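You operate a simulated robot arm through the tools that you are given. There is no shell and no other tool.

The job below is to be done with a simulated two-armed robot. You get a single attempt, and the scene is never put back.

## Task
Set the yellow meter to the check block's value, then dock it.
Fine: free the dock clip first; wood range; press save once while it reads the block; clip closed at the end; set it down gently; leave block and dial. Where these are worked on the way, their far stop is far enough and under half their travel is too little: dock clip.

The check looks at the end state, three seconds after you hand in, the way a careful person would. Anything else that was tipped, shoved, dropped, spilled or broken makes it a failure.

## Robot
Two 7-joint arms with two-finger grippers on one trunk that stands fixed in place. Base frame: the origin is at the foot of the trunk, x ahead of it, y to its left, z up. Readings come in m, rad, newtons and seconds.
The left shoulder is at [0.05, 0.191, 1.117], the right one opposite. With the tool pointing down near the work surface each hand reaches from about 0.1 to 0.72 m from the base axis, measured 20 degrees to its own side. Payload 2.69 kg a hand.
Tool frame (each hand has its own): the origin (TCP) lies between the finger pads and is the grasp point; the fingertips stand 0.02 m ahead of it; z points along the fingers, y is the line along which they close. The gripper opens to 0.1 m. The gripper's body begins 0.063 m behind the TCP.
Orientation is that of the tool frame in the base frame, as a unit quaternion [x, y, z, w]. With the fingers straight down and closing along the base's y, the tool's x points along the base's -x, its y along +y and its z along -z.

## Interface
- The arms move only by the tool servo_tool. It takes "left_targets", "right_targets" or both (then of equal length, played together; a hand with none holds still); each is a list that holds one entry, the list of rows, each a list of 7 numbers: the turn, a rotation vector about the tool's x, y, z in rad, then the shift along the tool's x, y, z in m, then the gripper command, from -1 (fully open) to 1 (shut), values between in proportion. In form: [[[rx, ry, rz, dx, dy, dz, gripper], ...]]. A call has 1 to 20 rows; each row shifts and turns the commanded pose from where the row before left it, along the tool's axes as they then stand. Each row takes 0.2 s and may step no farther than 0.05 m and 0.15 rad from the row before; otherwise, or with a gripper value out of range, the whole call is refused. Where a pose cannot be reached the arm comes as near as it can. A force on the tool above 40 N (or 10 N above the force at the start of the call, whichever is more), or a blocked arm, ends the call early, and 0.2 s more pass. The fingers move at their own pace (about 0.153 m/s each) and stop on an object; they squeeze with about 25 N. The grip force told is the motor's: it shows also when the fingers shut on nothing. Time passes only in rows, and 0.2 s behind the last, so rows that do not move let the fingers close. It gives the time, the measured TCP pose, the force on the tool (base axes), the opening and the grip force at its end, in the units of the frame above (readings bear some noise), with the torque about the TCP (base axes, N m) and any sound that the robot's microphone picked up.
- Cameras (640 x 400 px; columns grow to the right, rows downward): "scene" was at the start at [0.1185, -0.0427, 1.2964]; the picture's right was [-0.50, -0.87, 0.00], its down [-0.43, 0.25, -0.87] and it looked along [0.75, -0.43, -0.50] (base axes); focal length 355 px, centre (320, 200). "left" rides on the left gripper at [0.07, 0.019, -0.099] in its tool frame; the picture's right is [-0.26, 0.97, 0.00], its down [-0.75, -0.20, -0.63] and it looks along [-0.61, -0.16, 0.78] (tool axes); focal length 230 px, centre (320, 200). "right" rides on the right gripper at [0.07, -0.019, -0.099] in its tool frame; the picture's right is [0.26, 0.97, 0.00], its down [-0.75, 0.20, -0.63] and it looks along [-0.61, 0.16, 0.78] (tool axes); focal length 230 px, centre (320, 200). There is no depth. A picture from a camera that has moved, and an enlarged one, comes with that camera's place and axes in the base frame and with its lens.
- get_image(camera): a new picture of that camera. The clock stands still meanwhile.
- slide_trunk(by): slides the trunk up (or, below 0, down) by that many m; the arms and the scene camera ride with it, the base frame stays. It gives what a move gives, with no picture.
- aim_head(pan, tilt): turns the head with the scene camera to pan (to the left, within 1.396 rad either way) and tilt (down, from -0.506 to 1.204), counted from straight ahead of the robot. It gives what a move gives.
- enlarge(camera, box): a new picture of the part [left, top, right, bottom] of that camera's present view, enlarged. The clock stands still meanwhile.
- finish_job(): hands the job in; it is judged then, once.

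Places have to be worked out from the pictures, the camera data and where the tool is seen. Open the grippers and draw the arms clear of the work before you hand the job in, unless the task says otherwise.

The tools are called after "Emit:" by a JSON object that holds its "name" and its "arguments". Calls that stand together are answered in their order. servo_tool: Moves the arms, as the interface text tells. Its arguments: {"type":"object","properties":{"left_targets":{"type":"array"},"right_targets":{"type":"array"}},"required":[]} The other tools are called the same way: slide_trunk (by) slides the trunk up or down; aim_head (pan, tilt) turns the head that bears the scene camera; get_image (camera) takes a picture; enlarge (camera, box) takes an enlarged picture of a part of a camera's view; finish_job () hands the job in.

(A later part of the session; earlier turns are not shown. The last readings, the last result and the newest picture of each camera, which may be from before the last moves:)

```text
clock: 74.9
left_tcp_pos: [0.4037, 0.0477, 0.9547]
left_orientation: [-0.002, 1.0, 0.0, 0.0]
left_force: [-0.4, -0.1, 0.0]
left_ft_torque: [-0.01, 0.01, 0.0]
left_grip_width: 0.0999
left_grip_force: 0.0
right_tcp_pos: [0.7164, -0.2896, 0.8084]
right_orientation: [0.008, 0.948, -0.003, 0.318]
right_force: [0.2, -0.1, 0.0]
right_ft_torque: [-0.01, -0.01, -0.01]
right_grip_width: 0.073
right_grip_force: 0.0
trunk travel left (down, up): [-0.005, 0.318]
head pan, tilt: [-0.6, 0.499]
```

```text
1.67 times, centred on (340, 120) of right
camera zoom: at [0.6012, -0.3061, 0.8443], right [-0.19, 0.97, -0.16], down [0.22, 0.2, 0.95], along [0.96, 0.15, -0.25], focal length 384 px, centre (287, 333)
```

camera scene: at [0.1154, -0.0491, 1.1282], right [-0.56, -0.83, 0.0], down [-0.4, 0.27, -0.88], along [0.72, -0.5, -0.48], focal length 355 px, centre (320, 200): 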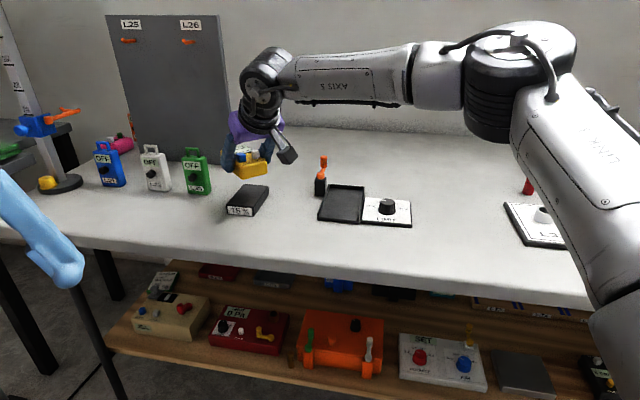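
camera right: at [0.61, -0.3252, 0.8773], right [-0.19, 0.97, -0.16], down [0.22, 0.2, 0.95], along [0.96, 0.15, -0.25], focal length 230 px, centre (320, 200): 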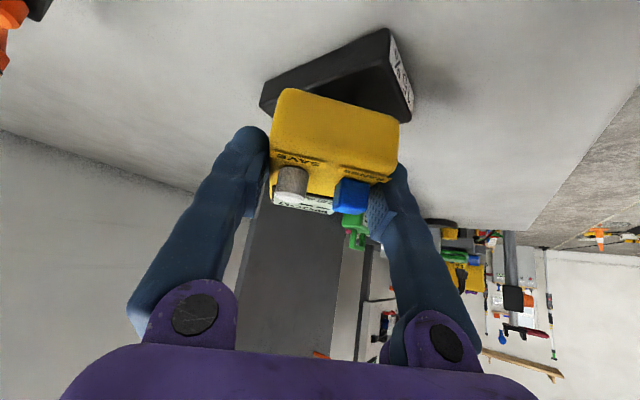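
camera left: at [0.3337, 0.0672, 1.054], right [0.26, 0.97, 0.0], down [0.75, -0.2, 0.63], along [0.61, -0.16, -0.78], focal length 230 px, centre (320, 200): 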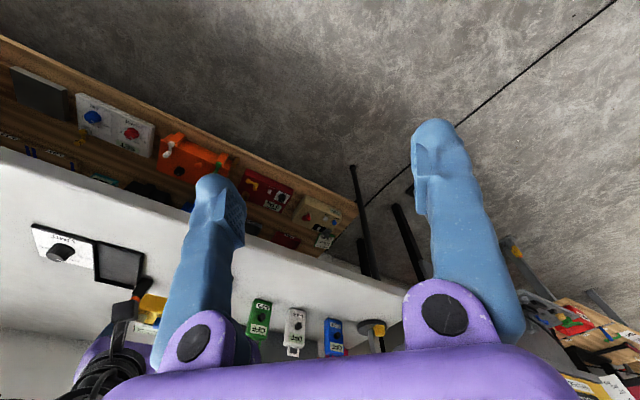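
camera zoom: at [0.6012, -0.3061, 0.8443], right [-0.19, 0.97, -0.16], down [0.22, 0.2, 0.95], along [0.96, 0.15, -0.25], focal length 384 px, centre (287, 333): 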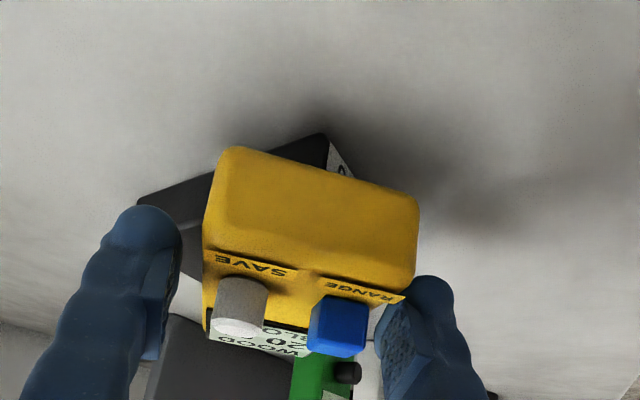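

The meter rests on the block; the display now shows "BLOCK" as its status with a number. I rise straight up to read it clearly.

Emit:
{"name": "servo_tool", "arguments": {"right_targets": [[[0, 0, 0, -0.003, 0, -0.004, -0.45], [0, 0, 0, -0.006, 0, -0.008, -0.45], [0, 0, 0, -0.006, 0, -0.008, -0.45], [0, 0, 0, -0.006, 0, -0.008, -0.45], [0, 0, 0, -0.006, 0, -0.008, -0.45], [0, 0, 0, 0.008, 0, -0.006, -0.45], [0, 0, 0, 0.008, 0, -0.006, -0.45], [0, 0, 0, 0.008, 0, -0.006, -0.45], [0, 0, 0, 0.008, 0, -0.006, -0.45], [0, 0, 0, 0.008, 0, -0.006, -0.45], [0, 0, 0, 0, 0, 0, -0.45]]]}}

Emit:
{"name": "enlarge", "arguments": {"camera": "scene", "box": [210, 150, 290, 230]}}

Emit:
{"name": "enlarge", "arguments": {"camera": "right", "box": [220, 0, 460, 240]}}

```text
clock: 77.3
left_tcp_pos: [0.4043, 0.0475, 0.9548]
left_orientation: [0.0, 1.0, 0.0, 0.0]
left_force: [-0.7, -0.3, -0.1]
left_ft_torque: [-0.01, -0.02, 0.02]
left_grip_width: 0.1002
left_grip_force: 0.0
right_tcp_pos: [0.6665, -0.2897, 0.8526]
right_orientation: [0.007, 0.948, -0.002, 0.319]
right_force: [0.2, -0.5, -0.3]
right_ft_torque: [-0.03, -0.01, -0.02]
right_grip_width: 0.0727
right_grip_force: 0.1
trunk travel left (down, up): [-0.005, 0.318]
head pan, tilt: [-0.6, 0.499]
```

```text
5.00 times, centred on (250, 190) of scene
camera zoom: at [0.1151, -0.0491, 1.1282], right [-0.56, -0.83, 0.0], down [-0.4, 0.27, -0.88], along [0.72, -0.5, -0.48], focal length 1773 px, centre (670, 250)
```

zoom: 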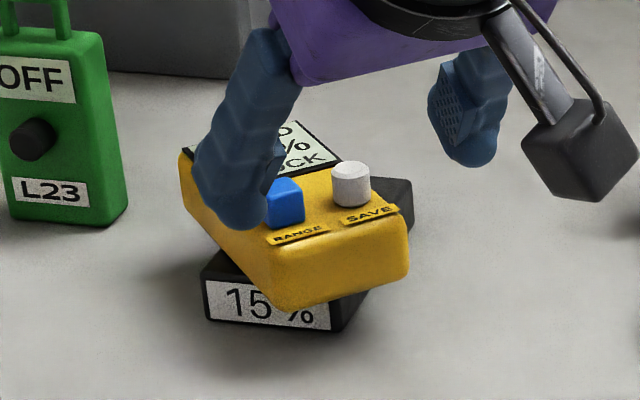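

```text
1.67 times, centred on (340, 120) of right
camera zoom: at [0.5514, -0.3064, 0.8884], right [-0.19, 0.97, -0.16], down [0.22, 0.2, 0.96], along [0.96, 0.15, -0.25], focal length 384 px, centre (287, 333)
```

zoom: 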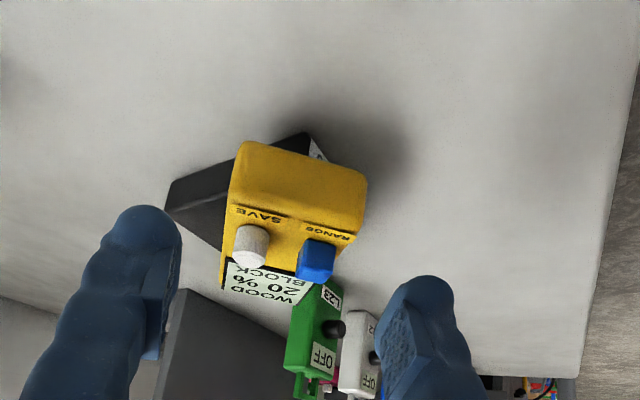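

It reads "WOOD / 20 % / BLOCK", so it senses the block in the wood range and SAVE will set it to the block's value. I close the fingers above the meter and bring the tips over the SAVE button at about (0.712, -0.305).

Emit:
{"name": "servo_tool", "arguments": {"right_targets": [[[0, 0, 0, 0, 0, -0.005, 0.3], [0, 0, 0, 0, 0, 0, 1], [0, 0, 0, 0, 0, 0, 1], [0, 0, 0, -0.0117, -0.0061, 0.0089, 1], [0, 0, 0, -0.0117, -0.0061, 0.0089, 1], [0, 0, 0, -0.0117, -0.0061, 0.0089, 1], [0, 0, 0, 0, 0, 0, 1]]]}}

Emit:
{"name": "enlarge", "arguments": {"camera": "scene", "box": [210, 150, 290, 230]}}

Emit:
{"name": "enlarge", "arguments": {"camera": "right", "box": [220, 20, 440, 240]}}

```text
clock: 78.9
left_tcp_pos: [0.4043, 0.0479, 0.9545]
left_orientation: [-0.001, 1.0, 0.0, 0.001]
left_force: [0.6, 0.2, 0.0]
left_ft_torque: [0.01, 0.04, -0.02]
left_grip_width: 0.0999
left_grip_force: 0.0
right_tcp_pos: [0.7084, -0.3075, 0.8555]
right_orientation: [0.007, 0.948, -0.003, 0.319]
right_force: [-0.7, 0.0, 0.9]
right_ft_torque: [0.0, -0.03, -0.01]
right_grip_width: 0.0
right_grip_force: 25.2
trunk travel left (down, up): [-0.005, 0.318]
head pan, tilt: [-0.6, 0.499]
```

```text
5.00 times, centred on (250, 190) of scene
camera zoom: at [0.1152, -0.0491, 1.1282], right [-0.56, -0.83, 0.0], down [-0.4, 0.27, -0.88], along [0.72, -0.5, -0.48], focal length 1773 px, centre (670, 250)
```

zoom: 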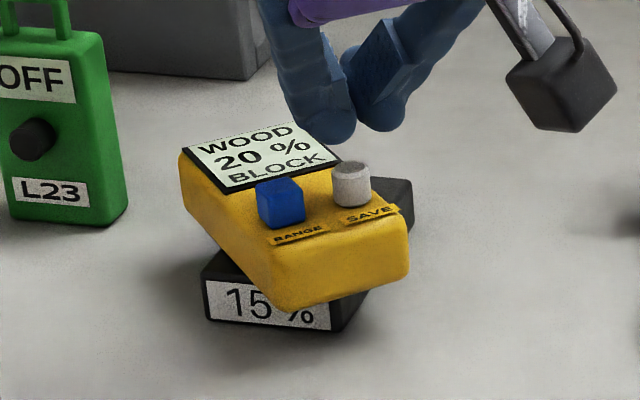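

```text
1.82 times, centred on (330, 130) of right
camera zoom: at [0.5921, -0.3244, 0.8914], right [-0.19, 0.97, -0.16], down [0.22, 0.2, 0.95], along [0.96, 0.15, -0.25], focal length 418 px, centre (302, 327)
```

zoom: 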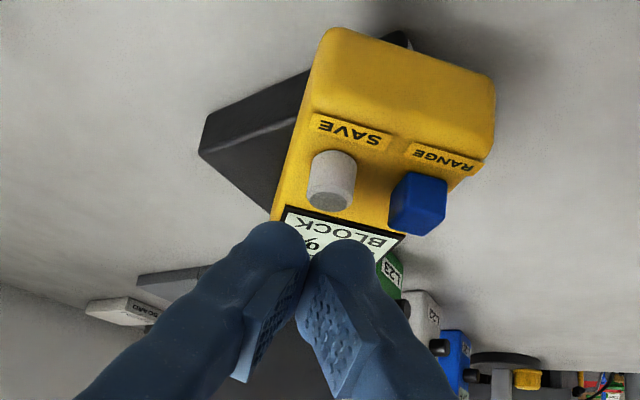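

The display clearly reads "WOOD 20 % BLOCK". The tips are lined up with SAVE (about (0.716, -0.305, 0.816)). I shift 4 mm forward and lower to just above the button.

Emit:
{"name": "servo_tool", "arguments": {"right_targets": [[[0, 0, 0, -0.0008, 0, 0.0056, 1], [0, 0, 0, 0.0024, 0, 0.0032, 1], [0, 0, 0, 0.0024, 0, 0.0032, 1], [0, 0, 0, 0, 0, 0, 1]]]}}

Emit:
{"name": "enlarge", "arguments": {"camera": "scene", "box": [210, 150, 290, 230]}}

Emit:
{"name": "enlarge", "arguments": {"camera": "right", "box": [220, 20, 440, 240]}}

```text
clock: 79.9
left_tcp_pos: [0.4046, 0.0485, 0.9547]
left_orientation: [-0.001, 1.0, -0.001, 0.0]
left_force: [-0.2, -0.3, -0.6]
left_ft_torque: [0.02, 0.01, 0.0]
left_grip_width: 0.0999
left_grip_force: 0.0
right_tcp_pos: [0.7117, -0.3078, 0.8448]
right_orientation: [0.008, 0.948, -0.003, 0.318]
right_force: [0.1, -0.4, 0.1]
right_ft_torque: [-0.02, -0.01, -0.05]
right_grip_width: 0.0
right_grip_force: 25.0
trunk travel left (down, up): [-0.005, 0.318]
head pan, tilt: [-0.6, 0.499]
```

```text
5.00 times, centred on (250, 190) of scene
camera zoom: at [0.1151, -0.0491, 1.1282], right [-0.56, -0.83, 0.0], down [-0.4, 0.27, -0.88], along [0.72, -0.5, -0.48], focal length 1773 px, centre (670, 250)
```

zoom: 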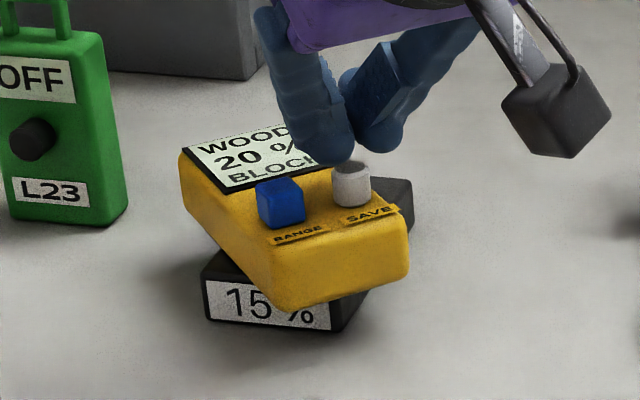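

```text
1.82 times, centred on (330, 130) of right
camera zoom: at [0.5963, -0.3246, 0.8805], right [-0.19, 0.97, -0.16], down [0.22, 0.2, 0.95], along [0.96, 0.15, -0.25], focal length 418 px, centre (302, 327)
```

zoom: 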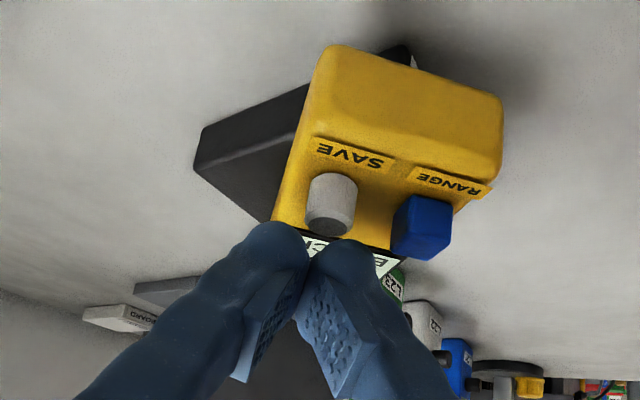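

The tips are just above SAVE. I shift 2 mm left to centre and press slowly.

Emit:
{"name": "servo_tool", "arguments": {"right_targets": [[[0, 0, 0, 0.0009, 0.002, 0.0012, 1], [0, 0, 0, 0.0009, 0, 0.0012, 1], [0, 0, 0, 0.0009, 0, 0.0012, 1], [0, 0, 0, 0.0009, 0, 0.0012, 1]]]}}

Emit:
{"name": "enlarge", "arguments": {"camera": "scene", "box": [210, 150, 290, 230]}}

```text
clock: 80.9
left_tcp_pos: [0.4027, 0.049, 0.9549]
left_orientation: [-0.001, 1.0, 0.0, 0.001]
left_force: [-0.1, -0.2, -1.4]
left_ft_torque: [0.04, -0.04, 0.05]
left_grip_width: 0.1
left_grip_force: 0.1
right_tcp_pos: [0.7127, -0.3065, 0.8382]
right_orientation: [0.009, 0.948, -0.004, 0.318]
right_force: [-0.4, 0.4, -0.7]
right_ft_torque: [0.0, -0.01, 0.03]
right_grip_width: 0.0
right_grip_force: 25.5
trunk travel left (down, up): [-0.005, 0.318]
head pan, tilt: [-0.6, 0.499]
```

```text
5.00 times, centred on (250, 190) of scene
camera zoom: at [0.1151, -0.0491, 1.1282], right [-0.56, -0.83, 0.0], down [-0.4, 0.27, -0.88], along [0.72, -0.5, -0.48], focal length 1773 px, centre (670, 250)
```

zoom: 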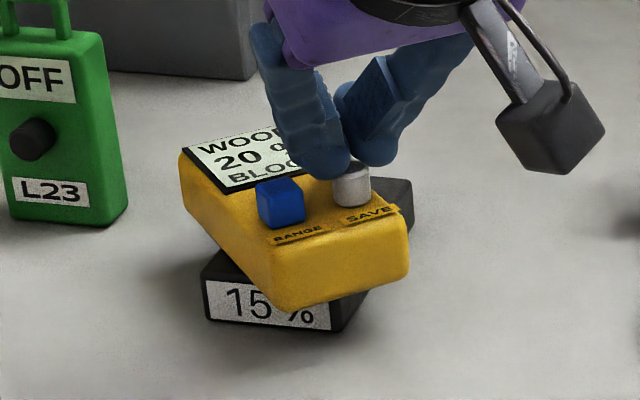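

Nearly touching, no force yet. I press on in 1 mm steps, listening for the click.

Emit:
{"name": "servo_tool", "arguments": {"right_targets": [[[0, 0, 0, 0.0007, 0, 0.001, 1], [0, 0, 0, 0.0007, 0, 0.001, 1]]]}}

Emit:
{"name": "enlarge", "arguments": {"camera": "scene", "box": [210, 150, 290, 230]}}

```text
clock: 81.5
left_tcp_pos: [0.4029, 0.0484, 0.9552]
left_orientation: [-0.001, 1.0, 0.0, 0.001]
left_force: [0.9, 0.0, 0.6]
left_ft_torque: [-0.02, 0.01, 0.0]
left_grip_width: 0.1
left_grip_force: 0.2
right_tcp_pos: [0.7132, -0.3056, 0.8367]
right_orientation: [0.008, 0.948, -0.002, 0.319]
right_force: [0.4, 0.1, 1.0]
right_ft_torque: [0.01, 0.01, -0.02]
right_grip_width: 0.0061
right_grip_force: 25.3
trunk travel left (down, up): [-0.005, 0.318]
head pan, tilt: [-0.6, 0.499]
```

```text
5.00 times, centred on (250, 190) of scene
camera zoom: at [0.115, -0.049, 1.1282], right [-0.56, -0.83, 0.0], down [-0.4, 0.27, -0.88], along [0.72, -0.5, -0.48], focal length 1773 px, centre (670, 250)
```

zoom: 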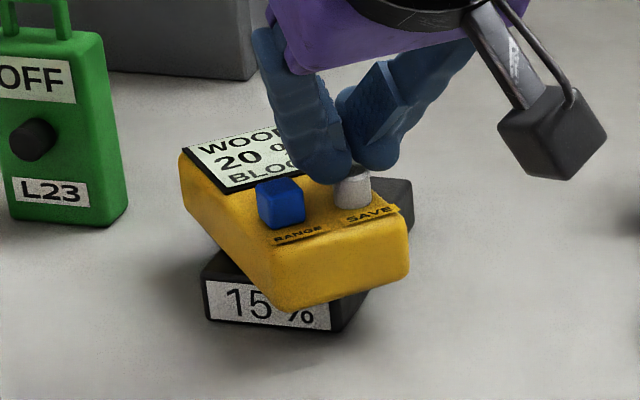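

The round button began to wedge between the two tips (width 0.006). I rise 6 mm, shift 9 mm to the right so only one fingertip stands on SAVE, and come down again.

Emit:
{"name": "servo_tool", "arguments": {"right_targets": [[[0, 0, 0, -0.0018, 0, -0.0024, 1], [0, 0, 0, -0.0018, 0, -0.0024, 1], [0, 0, 0, 0, -0.0045, 0, 1], [0, 0, 0, 0, -0.0045, 0, 1], [0, 0, 0, 0.0015, 0, 0.002, 1], [0, 0, 0, 0, 0, 0, 1]]]}}

Emit:
{"name": "enlarge", "arguments": {"camera": "scene", "box": [210, 150, 290, 230]}}

Emit:
{"name": "enlarge", "arguments": {"camera": "right", "box": [220, 20, 440, 240]}}

```text
clock: 82.9
left_tcp_pos: [0.4039, 0.049, 0.9551]
left_orientation: [-0.001, 1.0, 0.0, 0.0]
left_force: [-0.5, -0.4, 0.6]
left_ft_torque: [0.0, 0.03, -0.02]
left_grip_width: 0.1
left_grip_force: 0.1
right_tcp_pos: [0.7129, -0.3149, 0.8405]
right_orientation: [0.007, 0.948, -0.002, 0.318]
right_force: [0.1, 0.2, 0.3]
right_ft_torque: [-0.02, 0.02, 0.05]
right_grip_width: 0.0002
right_grip_force: 25.1
trunk travel left (down, up): [-0.005, 0.318]
head pan, tilt: [-0.6, 0.499]
```

```text
5.00 times, centred on (250, 190) of scene
camera zoom: at [0.1151, -0.0491, 1.1282], right [-0.56, -0.83, 0.0], down [-0.4, 0.27, -0.88], along [0.72, -0.5, -0.48], focal length 1773 px, centre (670, 250)
```

zoom: 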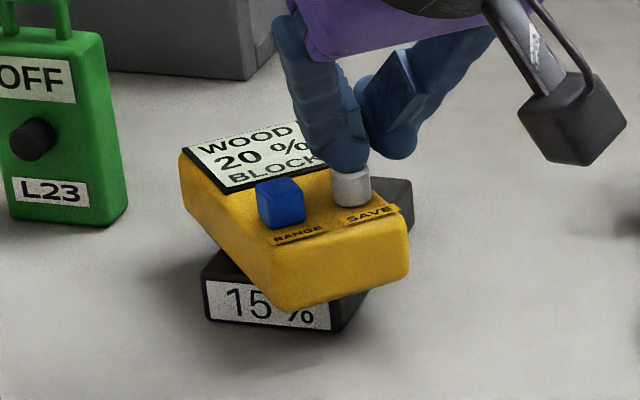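

```text
1.82 times, centred on (330, 130) of right
camera zoom: at [0.5969, -0.331, 0.8756], right [-0.19, 0.97, -0.16], down [0.22, 0.2, 0.95], along [0.96, 0.15, -0.25], focal length 418 px, centre (302, 327)
```

zoom: 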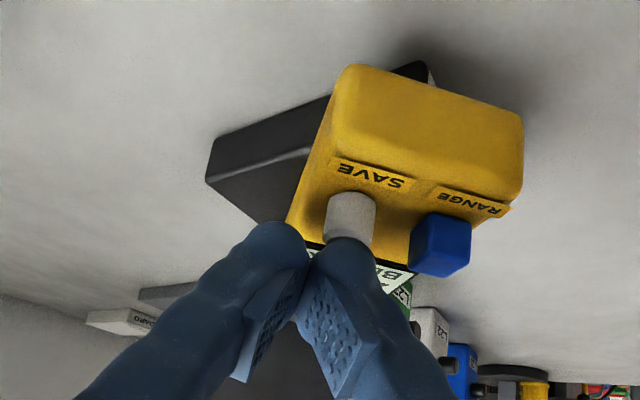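

Now a single fingertip stands over SAVE and no click has happened yet; the display still shows 20 % BLOCK. I press straight down in small steps.

Emit:
{"name": "servo_tool", "arguments": {"right_targets": [[[0, 0, 0, 0.0007, 0, 0.001, 1], [0, 0, 0, 0.0007, 0, 0.001, 1], [0, 0, 0, 0.0007, 0, 0.001, 1]]]}}

Emit:
{"name": "enlarge", "arguments": {"camera": "scene", "box": [210, 150, 290, 230]}}

```text
clock: 83.7
left_tcp_pos: [0.4038, 0.0482, 0.9552]
left_orientation: [-0.001, 1.0, 0.0, 0.0]
left_force: [0.3, -0.2, -0.2]
left_ft_torque: [0.01, 0.01, 0.03]
left_grip_width: 0.1
left_grip_force: 0.0
right_tcp_pos: [0.7117, -0.3148, 0.8358]
right_orientation: [0.008, 0.948, -0.003, 0.319]
right_force: [0.2, 0.0, 1.5]
right_ft_torque: [0.03, 0.0, 0.01]
right_grip_width: 0.0001
right_grip_force: 25.0
trunk travel left (down, up): [-0.005, 0.318]
head pan, tilt: [-0.6, 0.499]
```

```text
5.00 times, centred on (250, 190) of scene
camera zoom: at [0.115, -0.049, 1.1282], right [-0.56, -0.83, 0.0], down [-0.4, 0.27, -0.88], along [0.72, -0.5, -0.48], focal length 1773 px, centre (670, 250)
```

zoom: 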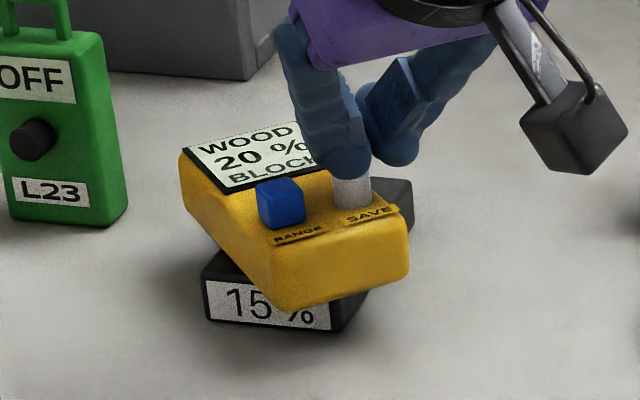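

The button is starting to go in (force 1.5 N, meter steady). I continue 1 mm at a time.

Emit:
{"name": "servo_tool", "arguments": {"right_targets": [[[0, 0, 0, 0.0006, 0, 0.0008, 1]]]}}

Emit:
{"name": "enlarge", "arguments": {"camera": "scene", "box": [210, 150, 290, 230]}}

```text
clock: 84.1
left_tcp_pos: [0.4042, 0.0477, 0.9553]
left_orientation: [-0.001, 1.0, 0.001, 0.001]
left_force: [0.8, -0.4, -0.2]
left_ft_torque: [-0.02, -0.01, -0.01]
left_grip_width: 0.1001
left_grip_force: 0.1
right_tcp_pos: [0.7111, -0.3148, 0.8357]
right_orientation: [0.008, 0.948, -0.004, 0.318]
right_force: [-0.4, -0.7, 1.8]
right_ft_torque: [0.0, -0.03, -0.04]
right_grip_width: 0.0001
right_grip_force: 25.5
trunk travel left (down, up): [-0.005, 0.318]
head pan, tilt: [-0.6, 0.499]
```

```text
5.00 times, centred on (250, 190) of scene
camera zoom: at [0.1149, -0.049, 1.1282], right [-0.56, -0.83, 0.0], down [-0.39, 0.27, -0.88], along [0.72, -0.5, -0.48], focal length 1773 px, centre (670, 250)
```

zoom: 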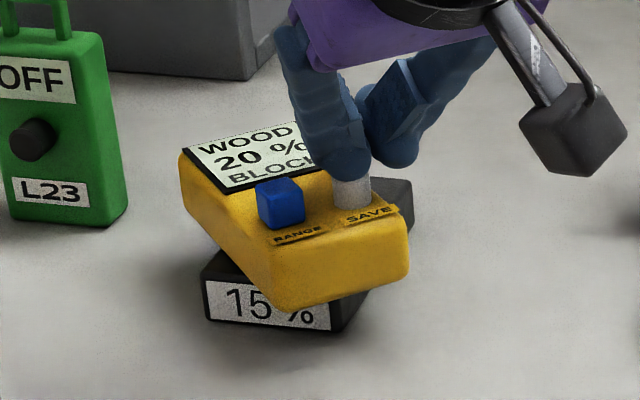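

Emit:
{"name": "servo_tool", "arguments": {"right_targets": [[[0, 0, 0, 0.0006, 0, 0.0008, 1]]]}}

Emit:
{"name": "enlarge", "arguments": {"camera": "scene", "box": [210, 150, 290, 230]}}

```text
clock: 84.5
left_tcp_pos: [0.4042, 0.0489, 0.9554]
left_orientation: [-0.001, 1.0, 0.0, 0.0]
left_force: [0.7, 0.0, 0.5]
left_ft_torque: [-0.01, 0.0, -0.03]
left_grip_width: 0.1
left_grip_force: 0.0
right_tcp_pos: [0.7116, -0.3143, 0.8343]
right_orientation: [0.008, 0.948, -0.002, 0.319]
right_force: [0.4, -1.9, 2.0]
right_ft_torque: [0.01, 0.0, 0.0]
right_grip_width: 0.0001
right_grip_force: 24.7
trunk travel left (down, up): [-0.005, 0.318]
head pan, tilt: [-0.6, 0.499]
heard: click
```

```text
5.00 times, centred on (250, 190) of scene
camera zoom: at [0.1149, -0.049, 1.1283], right [-0.56, -0.83, 0.0], down [-0.39, 0.27, -0.88], along [0.72, -0.5, -0.48], focal length 1773 px, centre (670, 250)
```

zoom: 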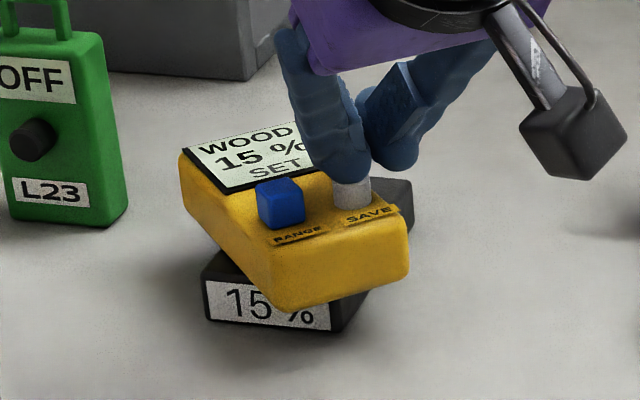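

Click — the display now reads "WOOD / 15 % / SET". SAVE has been pressed exactly once. I rise straight up off the button and open the fingers.

Emit:
{"name": "servo_tool", "arguments": {"right_targets": [[[0, 0, 0, -0.0018, 0, -0.0024, 1], [0, 0, 0, -0.0045, 0, -0.006, 1], [0, 0, 0, -0.006, 0, -0.008, 1], [0, 0, 0, -0.006, 0, -0.008, 1], [0, 0, 0, 0, 0.008, 0, 0.4], [0, 0, 0, 0, 0.0085, 0, -0.2], [0, 0, 0, -0.0035, 0.008, 0.0026, -0.5], [0, 0, 0, 0, 0, 0, -0.5]]]}}

Emit:
{"name": "enlarge", "arguments": {"camera": "scene", "box": [210, 130, 310, 230]}}

Emit:
{"name": "enlarge", "arguments": {"camera": "right", "box": [200, 0, 440, 240]}}

```text
clock: 86.3
left_tcp_pos: [0.4032, 0.0492, 0.955]
left_orientation: [-0.001, 1.0, 0.0, 0.0]
left_force: [-0.8, -0.6, -0.2]
left_ft_torque: [0.02, -0.02, 0.01]
left_grip_width: 0.1
left_grip_force: 0.0
right_tcp_pos: [0.7163, -0.2895, 0.8631]
right_orientation: [0.008, 0.948, -0.003, 0.318]
right_force: [0.3, -0.3, -0.1]
right_ft_torque: [-0.02, 0.0, 0.01]
right_grip_width: 0.0749
right_grip_force: 0.0
trunk travel left (down, up): [-0.005, 0.318]
head pan, tilt: [-0.6, 0.499]
```

```text
4.00 times, centred on (260, 180) of scene
camera zoom: at [0.1151, -0.049, 1.1282], right [-0.56, -0.83, 0.0], down [-0.4, 0.27, -0.88], along [0.72, -0.5, -0.48], focal length 1418 px, centre (560, 280)
```

zoom: 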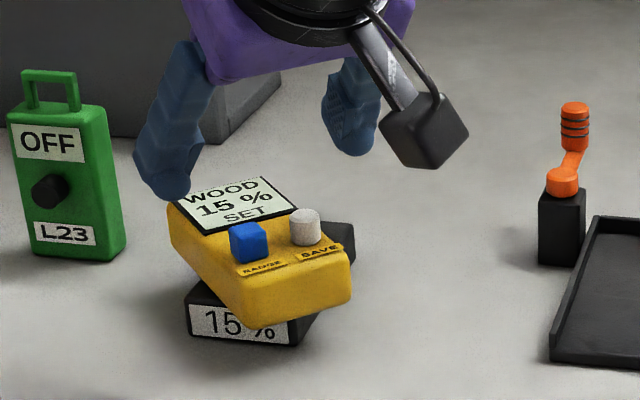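

```text
1.67 times, centred on (320, 120) of right
camera zoom: at [0.601, -0.3066, 0.9001], right [-0.19, 0.97, -0.16], down [0.22, 0.2, 0.95], along [0.96, 0.15, -0.25], focal length 384 px, centre (320, 333)
```

zoom: 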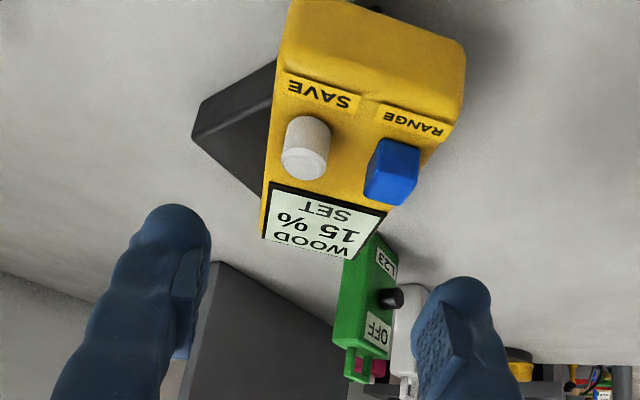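

The display reads "WOOD 15 % SET". I lower the open fingers around the meter again at the same pose where I released it.

Emit:
{"name": "servo_tool", "arguments": {"right_targets": [[[0, 0, 0, 0.0054, 0, 0.0072, -0.5], [0, 0, 0, 0.0054, 0, 0.0072, -0.5], [0, 0, 0, 0.0054, 0, 0.0072, -0.5], [0, 0, 0, 0.0054, 0, 0.0072, -0.5], [0, 0, 0, 0.0054, 0, 0.0072, -0.5], [0, 0, 0, 0.003, 0, 0.004, -0.5], [0, 0, 0, 0.0024, 0, 0.0032, -0.5], [0, 0, 0, 0, 0, 0, -0.5]]]}}

Emit:
{"name": "enlarge", "arguments": {"camera": "right", "box": [200, 0, 440, 240]}}

Emit:
{"name": "enlarge", "arguments": {"camera": "scene", "box": [210, 130, 310, 230]}}

```text
clock: 88.1
left_tcp_pos: [0.4027, 0.0479, 0.9553]
left_orientation: [-0.001, 1.0, -0.001, 0.0]
left_force: [0.6, 0.5, 0.8]
left_ft_torque: [-0.02, 0.0, 0.04]
left_grip_width: 0.0999
left_grip_force: 0.1
right_tcp_pos: [0.7166, -0.29, 0.809]
right_orientation: [0.007, 0.948, -0.002, 0.318]
right_force: [-0.3, -0.6, -0.6]
right_ft_torque: [0.0, 0.02, -0.05]
right_grip_width: 0.0748
right_grip_force: 0.2
trunk travel left (down, up): [-0.005, 0.318]
head pan, tilt: [-0.6, 0.499]
```

```text
1.67 times, centred on (320, 120) of right
camera zoom: at [0.6014, -0.3074, 0.8462], right [-0.19, 0.97, -0.16], down [0.22, 0.2, 0.95], along [0.96, 0.15, -0.25], focal length 384 px, centre (320, 333)
```

zoom: 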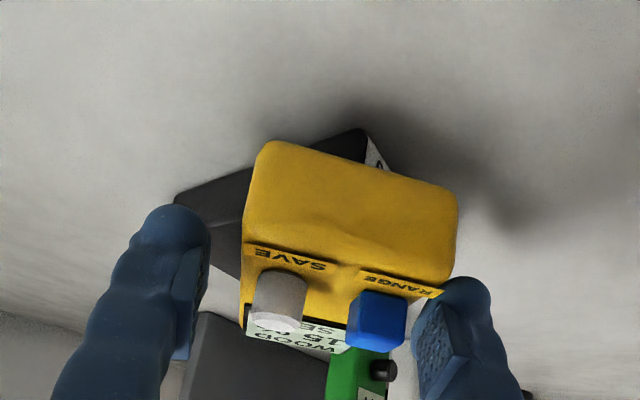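

```text
4.00 times, centred on (260, 180) of scene
camera zoom: at [0.1151, -0.0491, 1.1282], right [-0.56, -0.83, 0.0], down [-0.4, 0.27, -0.88], along [0.72, -0.5, -0.48], focal length 1418 px, centre (560, 280)
```

zoom: 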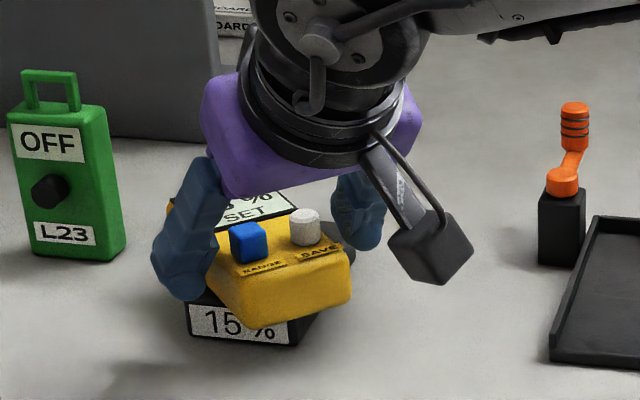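

The fingers straddle the meter exactly as at release. I close gently, then lift slowly.

Emit:
{"name": "servo_tool", "arguments": {"right_targets": [[[0, 0, 0, 0, 0, 0, -0.35], [0, 0, 0, 0, 0, 0, -0.25], [0, 0, 0, 0, 0, 0, -0.15], [0, 0, 0, 0, 0, 0, -0.08], [0, 0, 0, 0, 0, 0, 0.3], [0, 0, 0, 0, 0, 0, 1], [0, 0, 0, 0, 0, 0, 1]]]}}

Emit:
{"name": "enlarge", "arguments": {"camera": "right", "box": [200, 0, 440, 240]}}

```text
clock: 89.7
left_tcp_pos: [0.404, 0.0476, 0.9546]
left_orientation: [-0.001, 1.0, 0.0, 0.0]
left_force: [-0.1, 0.3, 0.4]
left_ft_torque: [0.0, 0.0, -0.01]
left_grip_width: 0.0999
left_grip_force: 0.0
right_tcp_pos: [0.7168, -0.2911, 0.8102]
right_orientation: [0.007, 0.948, -0.002, 0.318]
right_force: [-1.2, 0.8, -0.9]
right_ft_torque: [0.01, 0.0, 0.02]
right_grip_width: 0.0571
right_grip_force: 25.1
trunk travel left (down, up): [-0.005, 0.318]
head pan, tilt: [-0.6, 0.499]
```

```text
1.67 times, centred on (320, 120) of right
camera zoom: at [0.6014, -0.3073, 0.8463], right [-0.19, 0.97, -0.16], down [0.22, 0.2, 0.95], along [0.96, 0.15, -0.25], focal length 384 px, centre (320, 333)
```

zoom: 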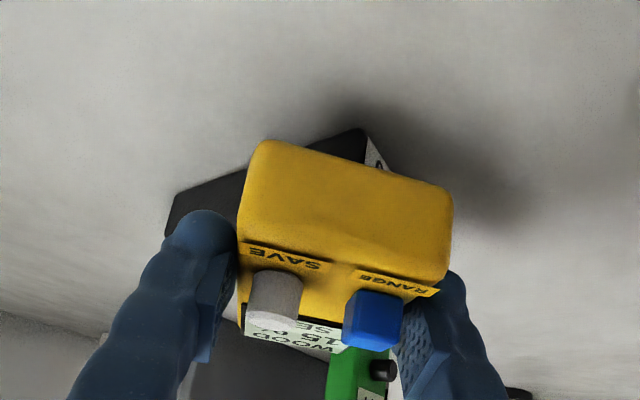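

Gripped again (0.0571). I lift slowly, then in the same call raise about 6 cm clear of the block.

Emit:
{"name": "servo_tool", "arguments": {"right_targets": [[[0, 0, 0, -0.0015, 0, -0.002, 1], [0, 0, 0, -0.003, 0, -0.004, 1], [0, 0, 0, -0.0045, 0, -0.006, 1], [0, 0, 0, -0.006, 0, -0.008, 1], [0, 0, 0, -0.006, 0, -0.008, 1], [0, 0, 0, -0.006, 0, -0.008, 1], [0, 0, 0, -0.006, 0, -0.008, 1], [0, 0, 0, -0.006, 0, -0.008, 1], [0, 0, 0, 0, 0, 0, 1]]]}}

Emit:
{"name": "enlarge", "arguments": {"camera": "scene", "box": [200, 90, 380, 240]}}

Emit:
{"name": "enlarge", "arguments": {"camera": "right", "box": [200, 0, 440, 240]}}

```text
clock: 91.7
left_tcp_pos: [0.4046, 0.0481, 0.9543]
left_orientation: [-0.002, 1.0, 0.0, 0.001]
left_force: [0.4, 0.3, 1.3]
left_ft_torque: [0.02, -0.02, 0.0]
left_grip_width: 0.1
left_grip_force: 0.0
right_tcp_pos: [0.717, -0.2891, 0.8752]
right_orientation: [0.007, 0.948, -0.002, 0.318]
right_force: [0.9, -0.2, -2.6]
right_ft_torque: [0.0, 0.06, 0.01]
right_grip_width: 0.0569
right_grip_force: 24.6
trunk travel left (down, up): [-0.005, 0.318]
head pan, tilt: [-0.6, 0.499]
```

```text
2.67 times, centred on (290, 165) of scene
camera zoom: at [0.1153, -0.0492, 1.1282], right [-0.56, -0.83, 0.0], down [-0.4, 0.27, -0.88], along [0.72, -0.5, -0.48], focal length 946 px, centre (400, 293)
```

zoom: 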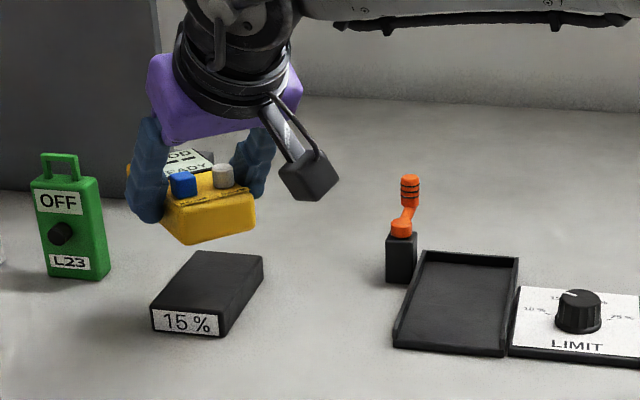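

```text
1.67 times, centred on (320, 120) of right
camera zoom: at [0.6008, -0.3067, 0.9117], right [-0.19, 0.97, -0.16], down [0.22, 0.2, 0.95], along [0.96, 0.15, -0.25], focal length 384 px, centre (320, 333)
```

zoom: 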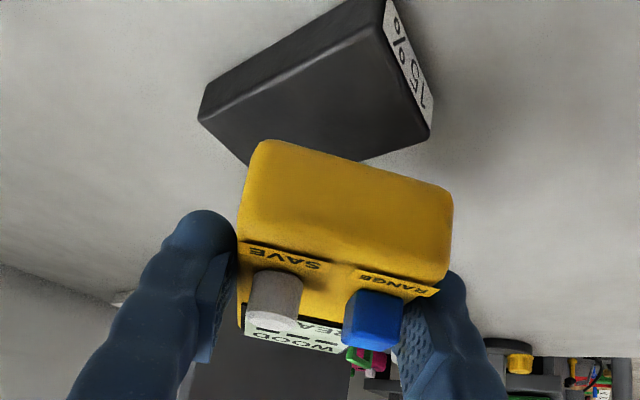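

The meter is lifted and the block has stayed put. I move back toward the right, then turn the hand back to the dock's orientation (0.763 rad).

Emit:
{"name": "servo_tool", "arguments": {"right_targets": [[[0, 0, 0, 0.0121, -0.0164, -0.0092, 1], [0, 0, 0, 0.0121, -0.0164, -0.0092, 1], [0, 0, 0, 0.0121, -0.0164, -0.0092, 1], [0, 0, 0, 0.0121, -0.0164, -0.0092, 1], [0, 0, 0, 0.0121, -0.0164, -0.0092, 1], [0.0658, 0, 0.0869, 0, 0, 0, 1], [0.0658, 0, 0.0869, 0, 0, 0, 1], [0.0658, 0, 0.0869, 0, 0, 0, 1], [0.0658, 0, 0.0869, 0, 0, 0, 1], [0.0658, 0, 0.0869, 0, 0, 0, 1], [0.0658, 0, 0.0869, 0, 0, 0, 1], [0.0658, 0, 0.0869, 0, 0, 0, 1], [0, 0, 0, 0, 0, 0, 1]]]}}

Emit:
{"name": "get_image", "arguments": {"camera": "scene"}}

Emit:
{"name": "get_image", "arguments": {"camera": "right"}}

```text
clock: 94.5
left_tcp_pos: [0.4037, 0.0486, 0.9546]
left_orientation: [-0.001, 1.0, 0.0, 0.0]
left_force: [0.7, 0.1, -0.3]
left_ft_torque: [-0.01, 0.0, 0.03]
left_grip_width: 0.0999
left_grip_force: 0.0
right_tcp_pos: [0.6401, -0.3718, 0.8761]
right_orientation: [0.361, 0.876, -0.121, 0.295]
right_force: [-0.2, -0.5, -1.9]
right_ft_torque: [0.05, 0.05, 0.0]
right_grip_width: 0.057
right_grip_force: 24.6
trunk travel left (down, up): [-0.005, 0.318]
head pan, tilt: [-0.6, 0.499]
```

```text
taken
camera scene: at [0.1154, -0.0492, 1.1282], right [-0.56, -0.83, 0.0], down [-0.4, 0.27, -0.88], along [0.72, -0.5, -0.48], focal length 355 px, centre (320, 200)
```

scene: 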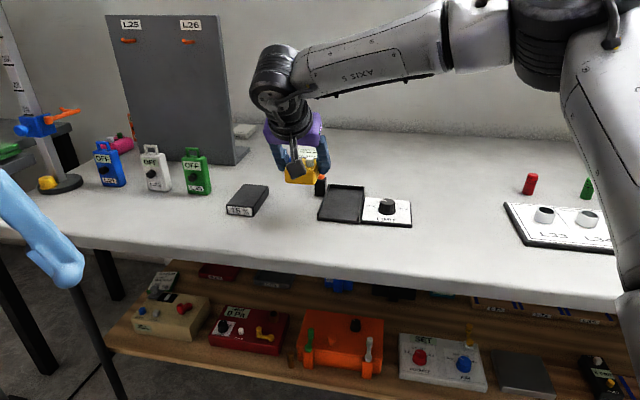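

```text
taken
camera right: at [0.5445, -0.3034, 0.9118], right [0.53, 0.83, -0.16], down [0.3, -0.01, 0.95], along [0.79, -0.56, -0.25], focal length 230 px, centre (320, 200)
```

right: 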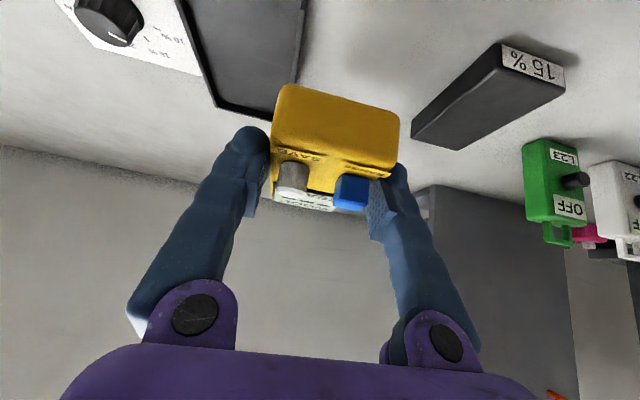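

Orientation matches the one at the original grasp. I move over the dock at this height, to the same x, y as the original grasp (0.6185, -0.4495).

Emit:
{"name": "servo_tool", "arguments": {"right_targets": [[[0, 0, 0, -0.00624, -0.01412, 0.00472, 1], [0, 0, 0, -0.00624, -0.01412, 0.00472, 1], [0, 0, 0, -0.00624, -0.01412, 0.00472, 1], [0, 0, 0, -0.00624, -0.01412, 0.00472, 1], [0, 0, 0, -0.00624, -0.01412, 0.00472, 1], [0, 0, 0, 0, 0, 0, 1]]]}}

Emit:
{"name": "enlarge", "arguments": {"camera": "scene", "box": [290, 110, 430, 240]}}

Emit:
{"name": "enlarge", "arguments": {"camera": "right", "box": [180, 0, 460, 240]}}

```text
clock: 95.9
left_tcp_pos: [0.4047, 0.0478, 0.9536]
left_orientation: [-0.002, 1.0, 0.001, 0.0]
left_force: [0.3, -0.6, -0.8]
left_ft_torque: [-0.03, 0.02, -0.01]
left_grip_width: 0.0998
left_grip_force: 0.0
right_tcp_pos: [0.6162, -0.4495, 0.876]
right_orientation: [0.36, 0.877, -0.12, 0.294]
right_force: [1.1, 0.5, -1.6]
right_ft_torque: [0.02, 0.08, 0.05]
right_grip_width: 0.057
right_grip_force: 24.9
trunk travel left (down, up): [-0.005, 0.318]
head pan, tilt: [-0.6, 0.499]
```

```text
3.08 times, centred on (360, 175) of scene
camera zoom: at [0.1153, -0.0493, 1.1282], right [-0.56, -0.83, 0.0], down [-0.4, 0.27, -0.88], along [0.72, -0.5, -0.48], focal length 1091 px, centre (197, 277)
```

zoom: 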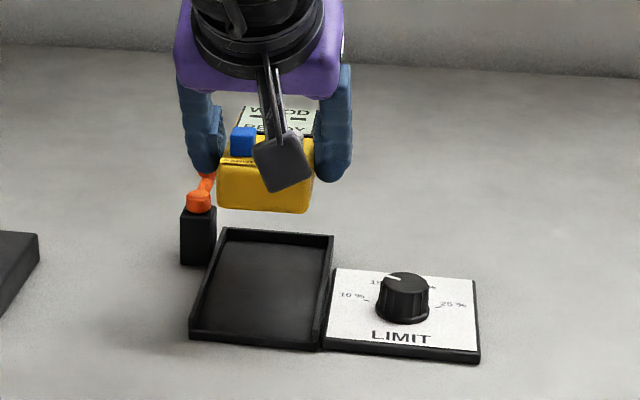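

```text
1.67 times, centred on (320, 120) of right
camera zoom: at [0.5219, -0.3815, 0.9112], right [0.53, 0.83, -0.16], down [0.3, -0.01, 0.95], along [0.79, -0.56, -0.25], focal length 384 px, centre (320, 333)
```

zoom: 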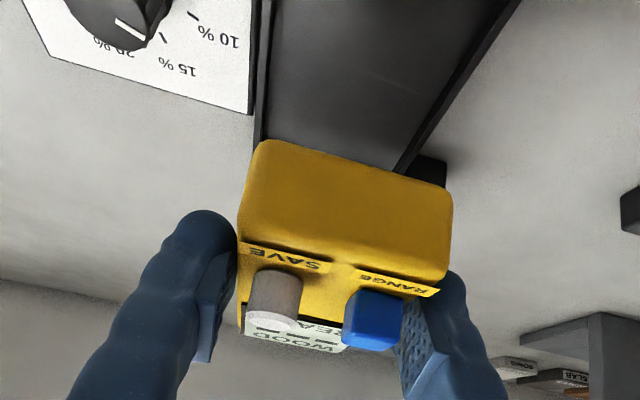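

The meter hangs right over the dock. I correct 2 mm and lower to about z 0.816, leaving roughly 2 cm.

Emit:
{"name": "servo_tool", "arguments": {"right_targets": [[[0, 0, 0, 0.0046, 0.0015, 0.0091, 1], [0, 0, 0, 0.006, 0, 0.008, 1], [0, 0, 0, 0.006, 0, 0.008, 1], [0, 0, 0, 0.006, 0, 0.008, 1], [0, 0, 0, 0.006, 0, 0.008, 1], [0, 0, 0, 0.006, 0, 0.008, 1], [0, 0, 0, 0, 0, 0, 1]]]}}

Emit:
{"name": "enlarge", "arguments": {"camera": "scene", "box": [300, 150, 400, 240]}}

Emit:
{"name": "enlarge", "arguments": {"camera": "left", "box": [60, 220, 180, 320]}}

Emit:
{"name": "enlarge", "arguments": {"camera": "right", "box": [180, 40, 460, 240]}}

```text
clock: 97.5
left_tcp_pos: [0.4027, 0.0477, 0.9549]
left_orientation: [0.0, 1.0, -0.001, 0.0]
left_force: [0.5, 0.8, -0.1]
left_ft_torque: [-0.03, -0.03, 0.0]
left_grip_width: 0.1001
left_grip_force: 0.0
right_tcp_pos: [0.62, -0.4498, 0.8152]
right_orientation: [0.36, 0.877, -0.12, 0.294]
right_force: [0.9, -0.8, -2.4]
right_ft_torque: [0.0, 0.03, 0.03]
right_grip_width: 0.0572
right_grip_force: 24.9
trunk travel left (down, up): [-0.005, 0.318]
head pan, tilt: [-0.6, 0.499]
```

```text
4.44 times, centred on (350, 195) of scene
camera zoom: at [0.1153, -0.0492, 1.1282], right [-0.56, -0.83, 0.0], down [-0.4, 0.27, -0.88], along [0.72, -0.5, -0.48], focal length 1576 px, centre (187, 222)
```

zoom: 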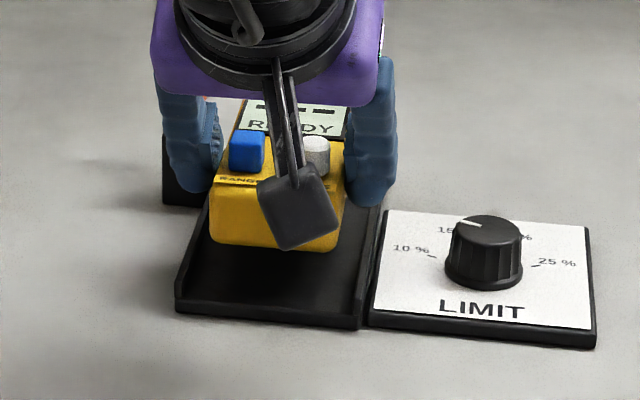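

```text
4.00 times, centred on (120, 270) of left
camera zoom: at [0.3337, 0.0672, 1.0541], right [0.26, 0.97, 0.0], down [0.75, -0.2, 0.63], along [0.61, -0.16, -0.78], focal length 920 px, centre (1120, -80)
```

zoom: 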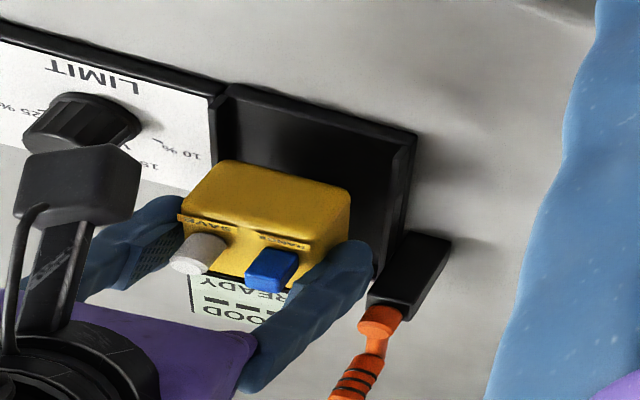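

```text
2.00 times, centred on (320, 140) of right
camera zoom: at [0.5249, -0.3813, 0.8506], right [0.53, 0.83, -0.16], down [0.3, -0.01, 0.95], along [0.79, -0.56, -0.25], focal length 460 px, centre (320, 320)
```

zoom: 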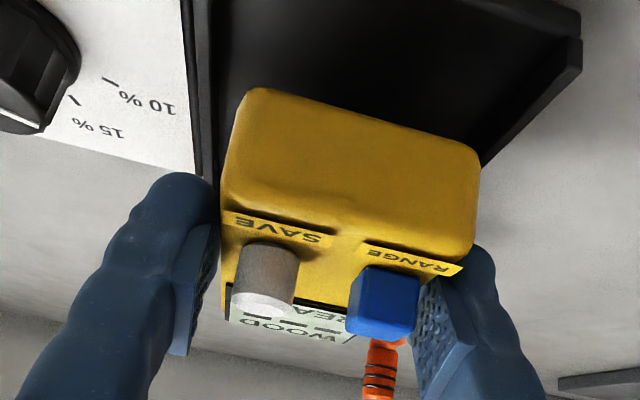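

The view matches the one after the first lift, so the meter is aligned with the tray. I lower slowly to about 5 mm above the floor of the dock.

Emit:
{"name": "servo_tool", "arguments": {"right_targets": [[[0, 0, 0, 0.0024, 0, 0.0032, 1], [0, 0, 0, 0.0024, 0, 0.0032, 1], [0, 0, 0, 0.0024, 0, 0.0032, 1], [0, 0, 0, 0.0024, 0, 0.0032, 1], [0, 0, 0, 0, 0, 0, 1]]]}}

Emit:
{"name": "enlarge", "arguments": {"camera": "scene", "box": [310, 170, 390, 240]}}

Emit:
{"name": "enlarge", "arguments": {"camera": "right", "box": [180, 40, 460, 240]}}

```text
clock: 98.7
left_tcp_pos: [0.4034, 0.0468, 0.9548]
left_orientation: [-0.001, 1.0, 0.001, 0.0]
left_force: [0.3, 0.2, 0.0]
left_ft_torque: [-0.01, -0.05, 0.03]
left_grip_width: 0.0998
left_grip_force: 0.1
right_tcp_pos: [0.6199, -0.4491, 0.7992]
right_orientation: [0.361, 0.877, -0.12, 0.294]
right_force: [0.6, -0.1, -2.6]
right_ft_torque: [0.04, 0.05, -0.01]
right_grip_width: 0.057
right_grip_force: 24.8
trunk travel left (down, up): [-0.005, 0.318]
head pan, tilt: [-0.6, 0.499]
```

```text
5.71 times, centred on (350, 205) of scene
camera zoom: at [0.1153, -0.0492, 1.1282], right [-0.56, -0.83, 0.0], down [-0.4, 0.27, -0.88], along [0.72, -0.5, -0.48], focal length 2026 px, centre (149, 171)
```

zoom: 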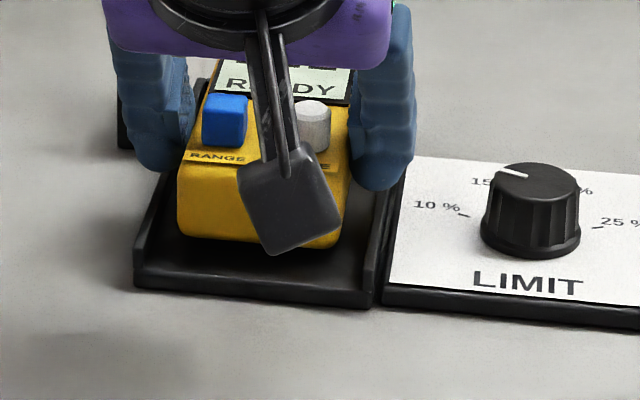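

```text
2.00 times, centred on (320, 140) of right
camera zoom: at [0.5255, -0.3817, 0.8346], right [0.53, 0.83, -0.16], down [0.3, -0.01, 0.95], along [0.79, -0.56, -0.25], focal length 460 px, centre (320, 320)
```

zoom: 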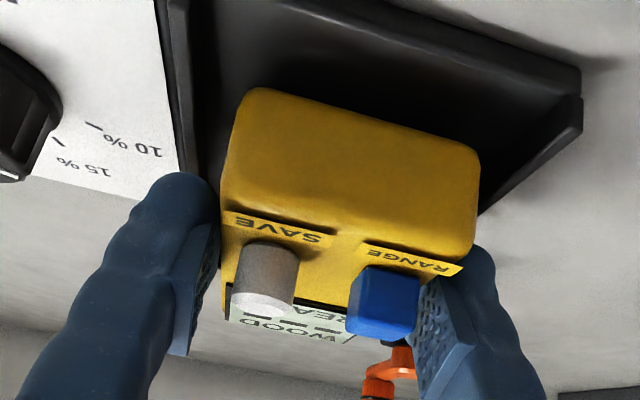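

About 5 mm left. I lower in ~1 mm steps until the dock takes the weight.

Emit:
{"name": "servo_tool", "arguments": {"right_targets": [[[0, 0, 0, 0.0008, 0, 0.001, 1], [0, 0, 0, 0.0008, 0, 0.001, 1], [0, 0, 0, 0.0006, 0, 0.0008, 1], [0, 0, 0, 0, 0, 0, 1]]]}}

```text
clock: 99.7
left_tcp_pos: [0.4043, 0.0477, 0.9553]
left_orientation: [-0.001, 1.0, 0.0, 0.0]
left_force: [0.4, -0.1, 0.5]
left_ft_torque: [0.0, -0.03, 0.04]
left_grip_width: 0.1
left_grip_force: 0.0
right_tcp_pos: [0.6188, -0.4488, 0.7953]
right_orientation: [0.361, 0.877, -0.121, 0.294]
right_force: [-1.0, -0.7, -3.6]
right_ft_torque: [0.04, 0.04, -0.02]
right_grip_width: 0.0569
right_grip_force: 25.4
trunk travel left (down, up): [-0.005, 0.318]
head pan, tilt: [-0.6, 0.499]
```

Emit:
{"name": "servo_tool", "arguments": {"right_targets": [[[0, 0, 0, 0.0005, 0, 0.0006, 1], [0, 0, 0, 0.0005, 0, 0.0006, 1], [0, 0, 0, 0, 0, 0, 1]]]}}

```text
clock: 100.5
left_tcp_pos: [0.4034, 0.0482, 0.9542]
left_orientation: [-0.002, 1.0, 0.001, 0.0]
left_force: [0.1, -0.5, -0.1]
left_ft_torque: [-0.01, -0.03, 0.0]
left_grip_width: 0.1002
left_grip_force: 0.1
right_tcp_pos: [0.6207, -0.45, 0.7951]
right_orientation: [0.359, 0.877, -0.121, 0.295]
right_force: [1.5, -0.4, -0.2]
right_ft_torque: [-0.12, -0.17, 0.1]
right_grip_width: 0.0572
right_grip_force: 24.8
trunk travel left (down, up): [-0.005, 0.318]
head pan, tilt: [-0.6, 0.499]
```

The far end has just touched (small moment, weight nearly supported). I ease down another half millimetre or so to seat it fully before release.

Emit:
{"name": "servo_tool", "arguments": {"right_targets": [[[0, 0, 0, 0.0004, 0, 0.0005, 1], [0, 0, 0, 0.0004, 0, 0.0005, 1], [0, 0, 0, 0, 0, 0, 1]]]}}

Emit:
{"name": "enlarge", "arguments": {"camera": "scene", "box": [310, 170, 390, 240]}}

Emit:
{"name": "enlarge", "arguments": {"camera": "left", "box": [80, 220, 170, 300]}}

```text
clock: 101.3
left_tcp_pos: [0.4027, 0.0495, 0.9549]
left_orientation: [-0.001, 1.0, 0.0, 0.0]
left_force: [-0.3, -0.3, -0.3]
left_ft_torque: [0.0, -0.01, 0.0]
left_grip_width: 0.1001
left_grip_force: 0.0
right_tcp_pos: [0.6199, -0.4498, 0.7944]
right_orientation: [0.36, 0.877, -0.121, 0.295]
right_force: [3.2, -2.2, 7.0]
right_ft_torque: [-0.01, 0.11, -0.03]
right_grip_width: 0.057
right_grip_force: 24.7
trunk travel left (down, up): [-0.005, 0.318]
head pan, tilt: [-0.6, 0.499]
```

```text
5.71 times, centred on (350, 205) of scene
camera zoom: at [0.1147, -0.0487, 1.1284], right [-0.56, -0.83, 0.0], down [-0.39, 0.27, -0.88], along [0.72, -0.5, -0.48], focal length 2026 px, centre (149, 171)
```

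zoom: 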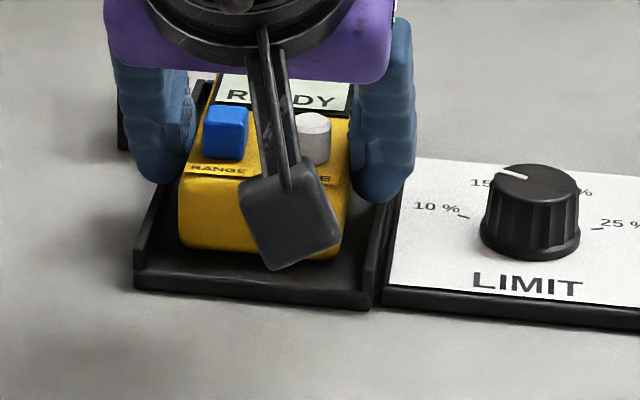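

```text
5.00 times, centred on (125, 260) of left
camera zoom: at [0.3332, 0.0676, 1.0543], right [0.26, 0.97, 0.0], down [0.75, -0.2, 0.63], along [0.61, -0.16, -0.78], focal length 1150 px, centre (1295, -100)
```

zoom: 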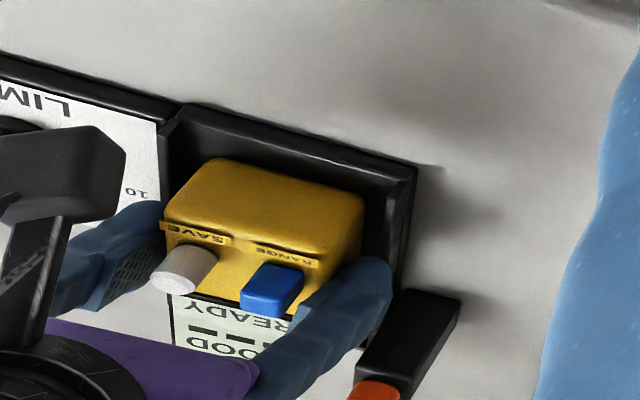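

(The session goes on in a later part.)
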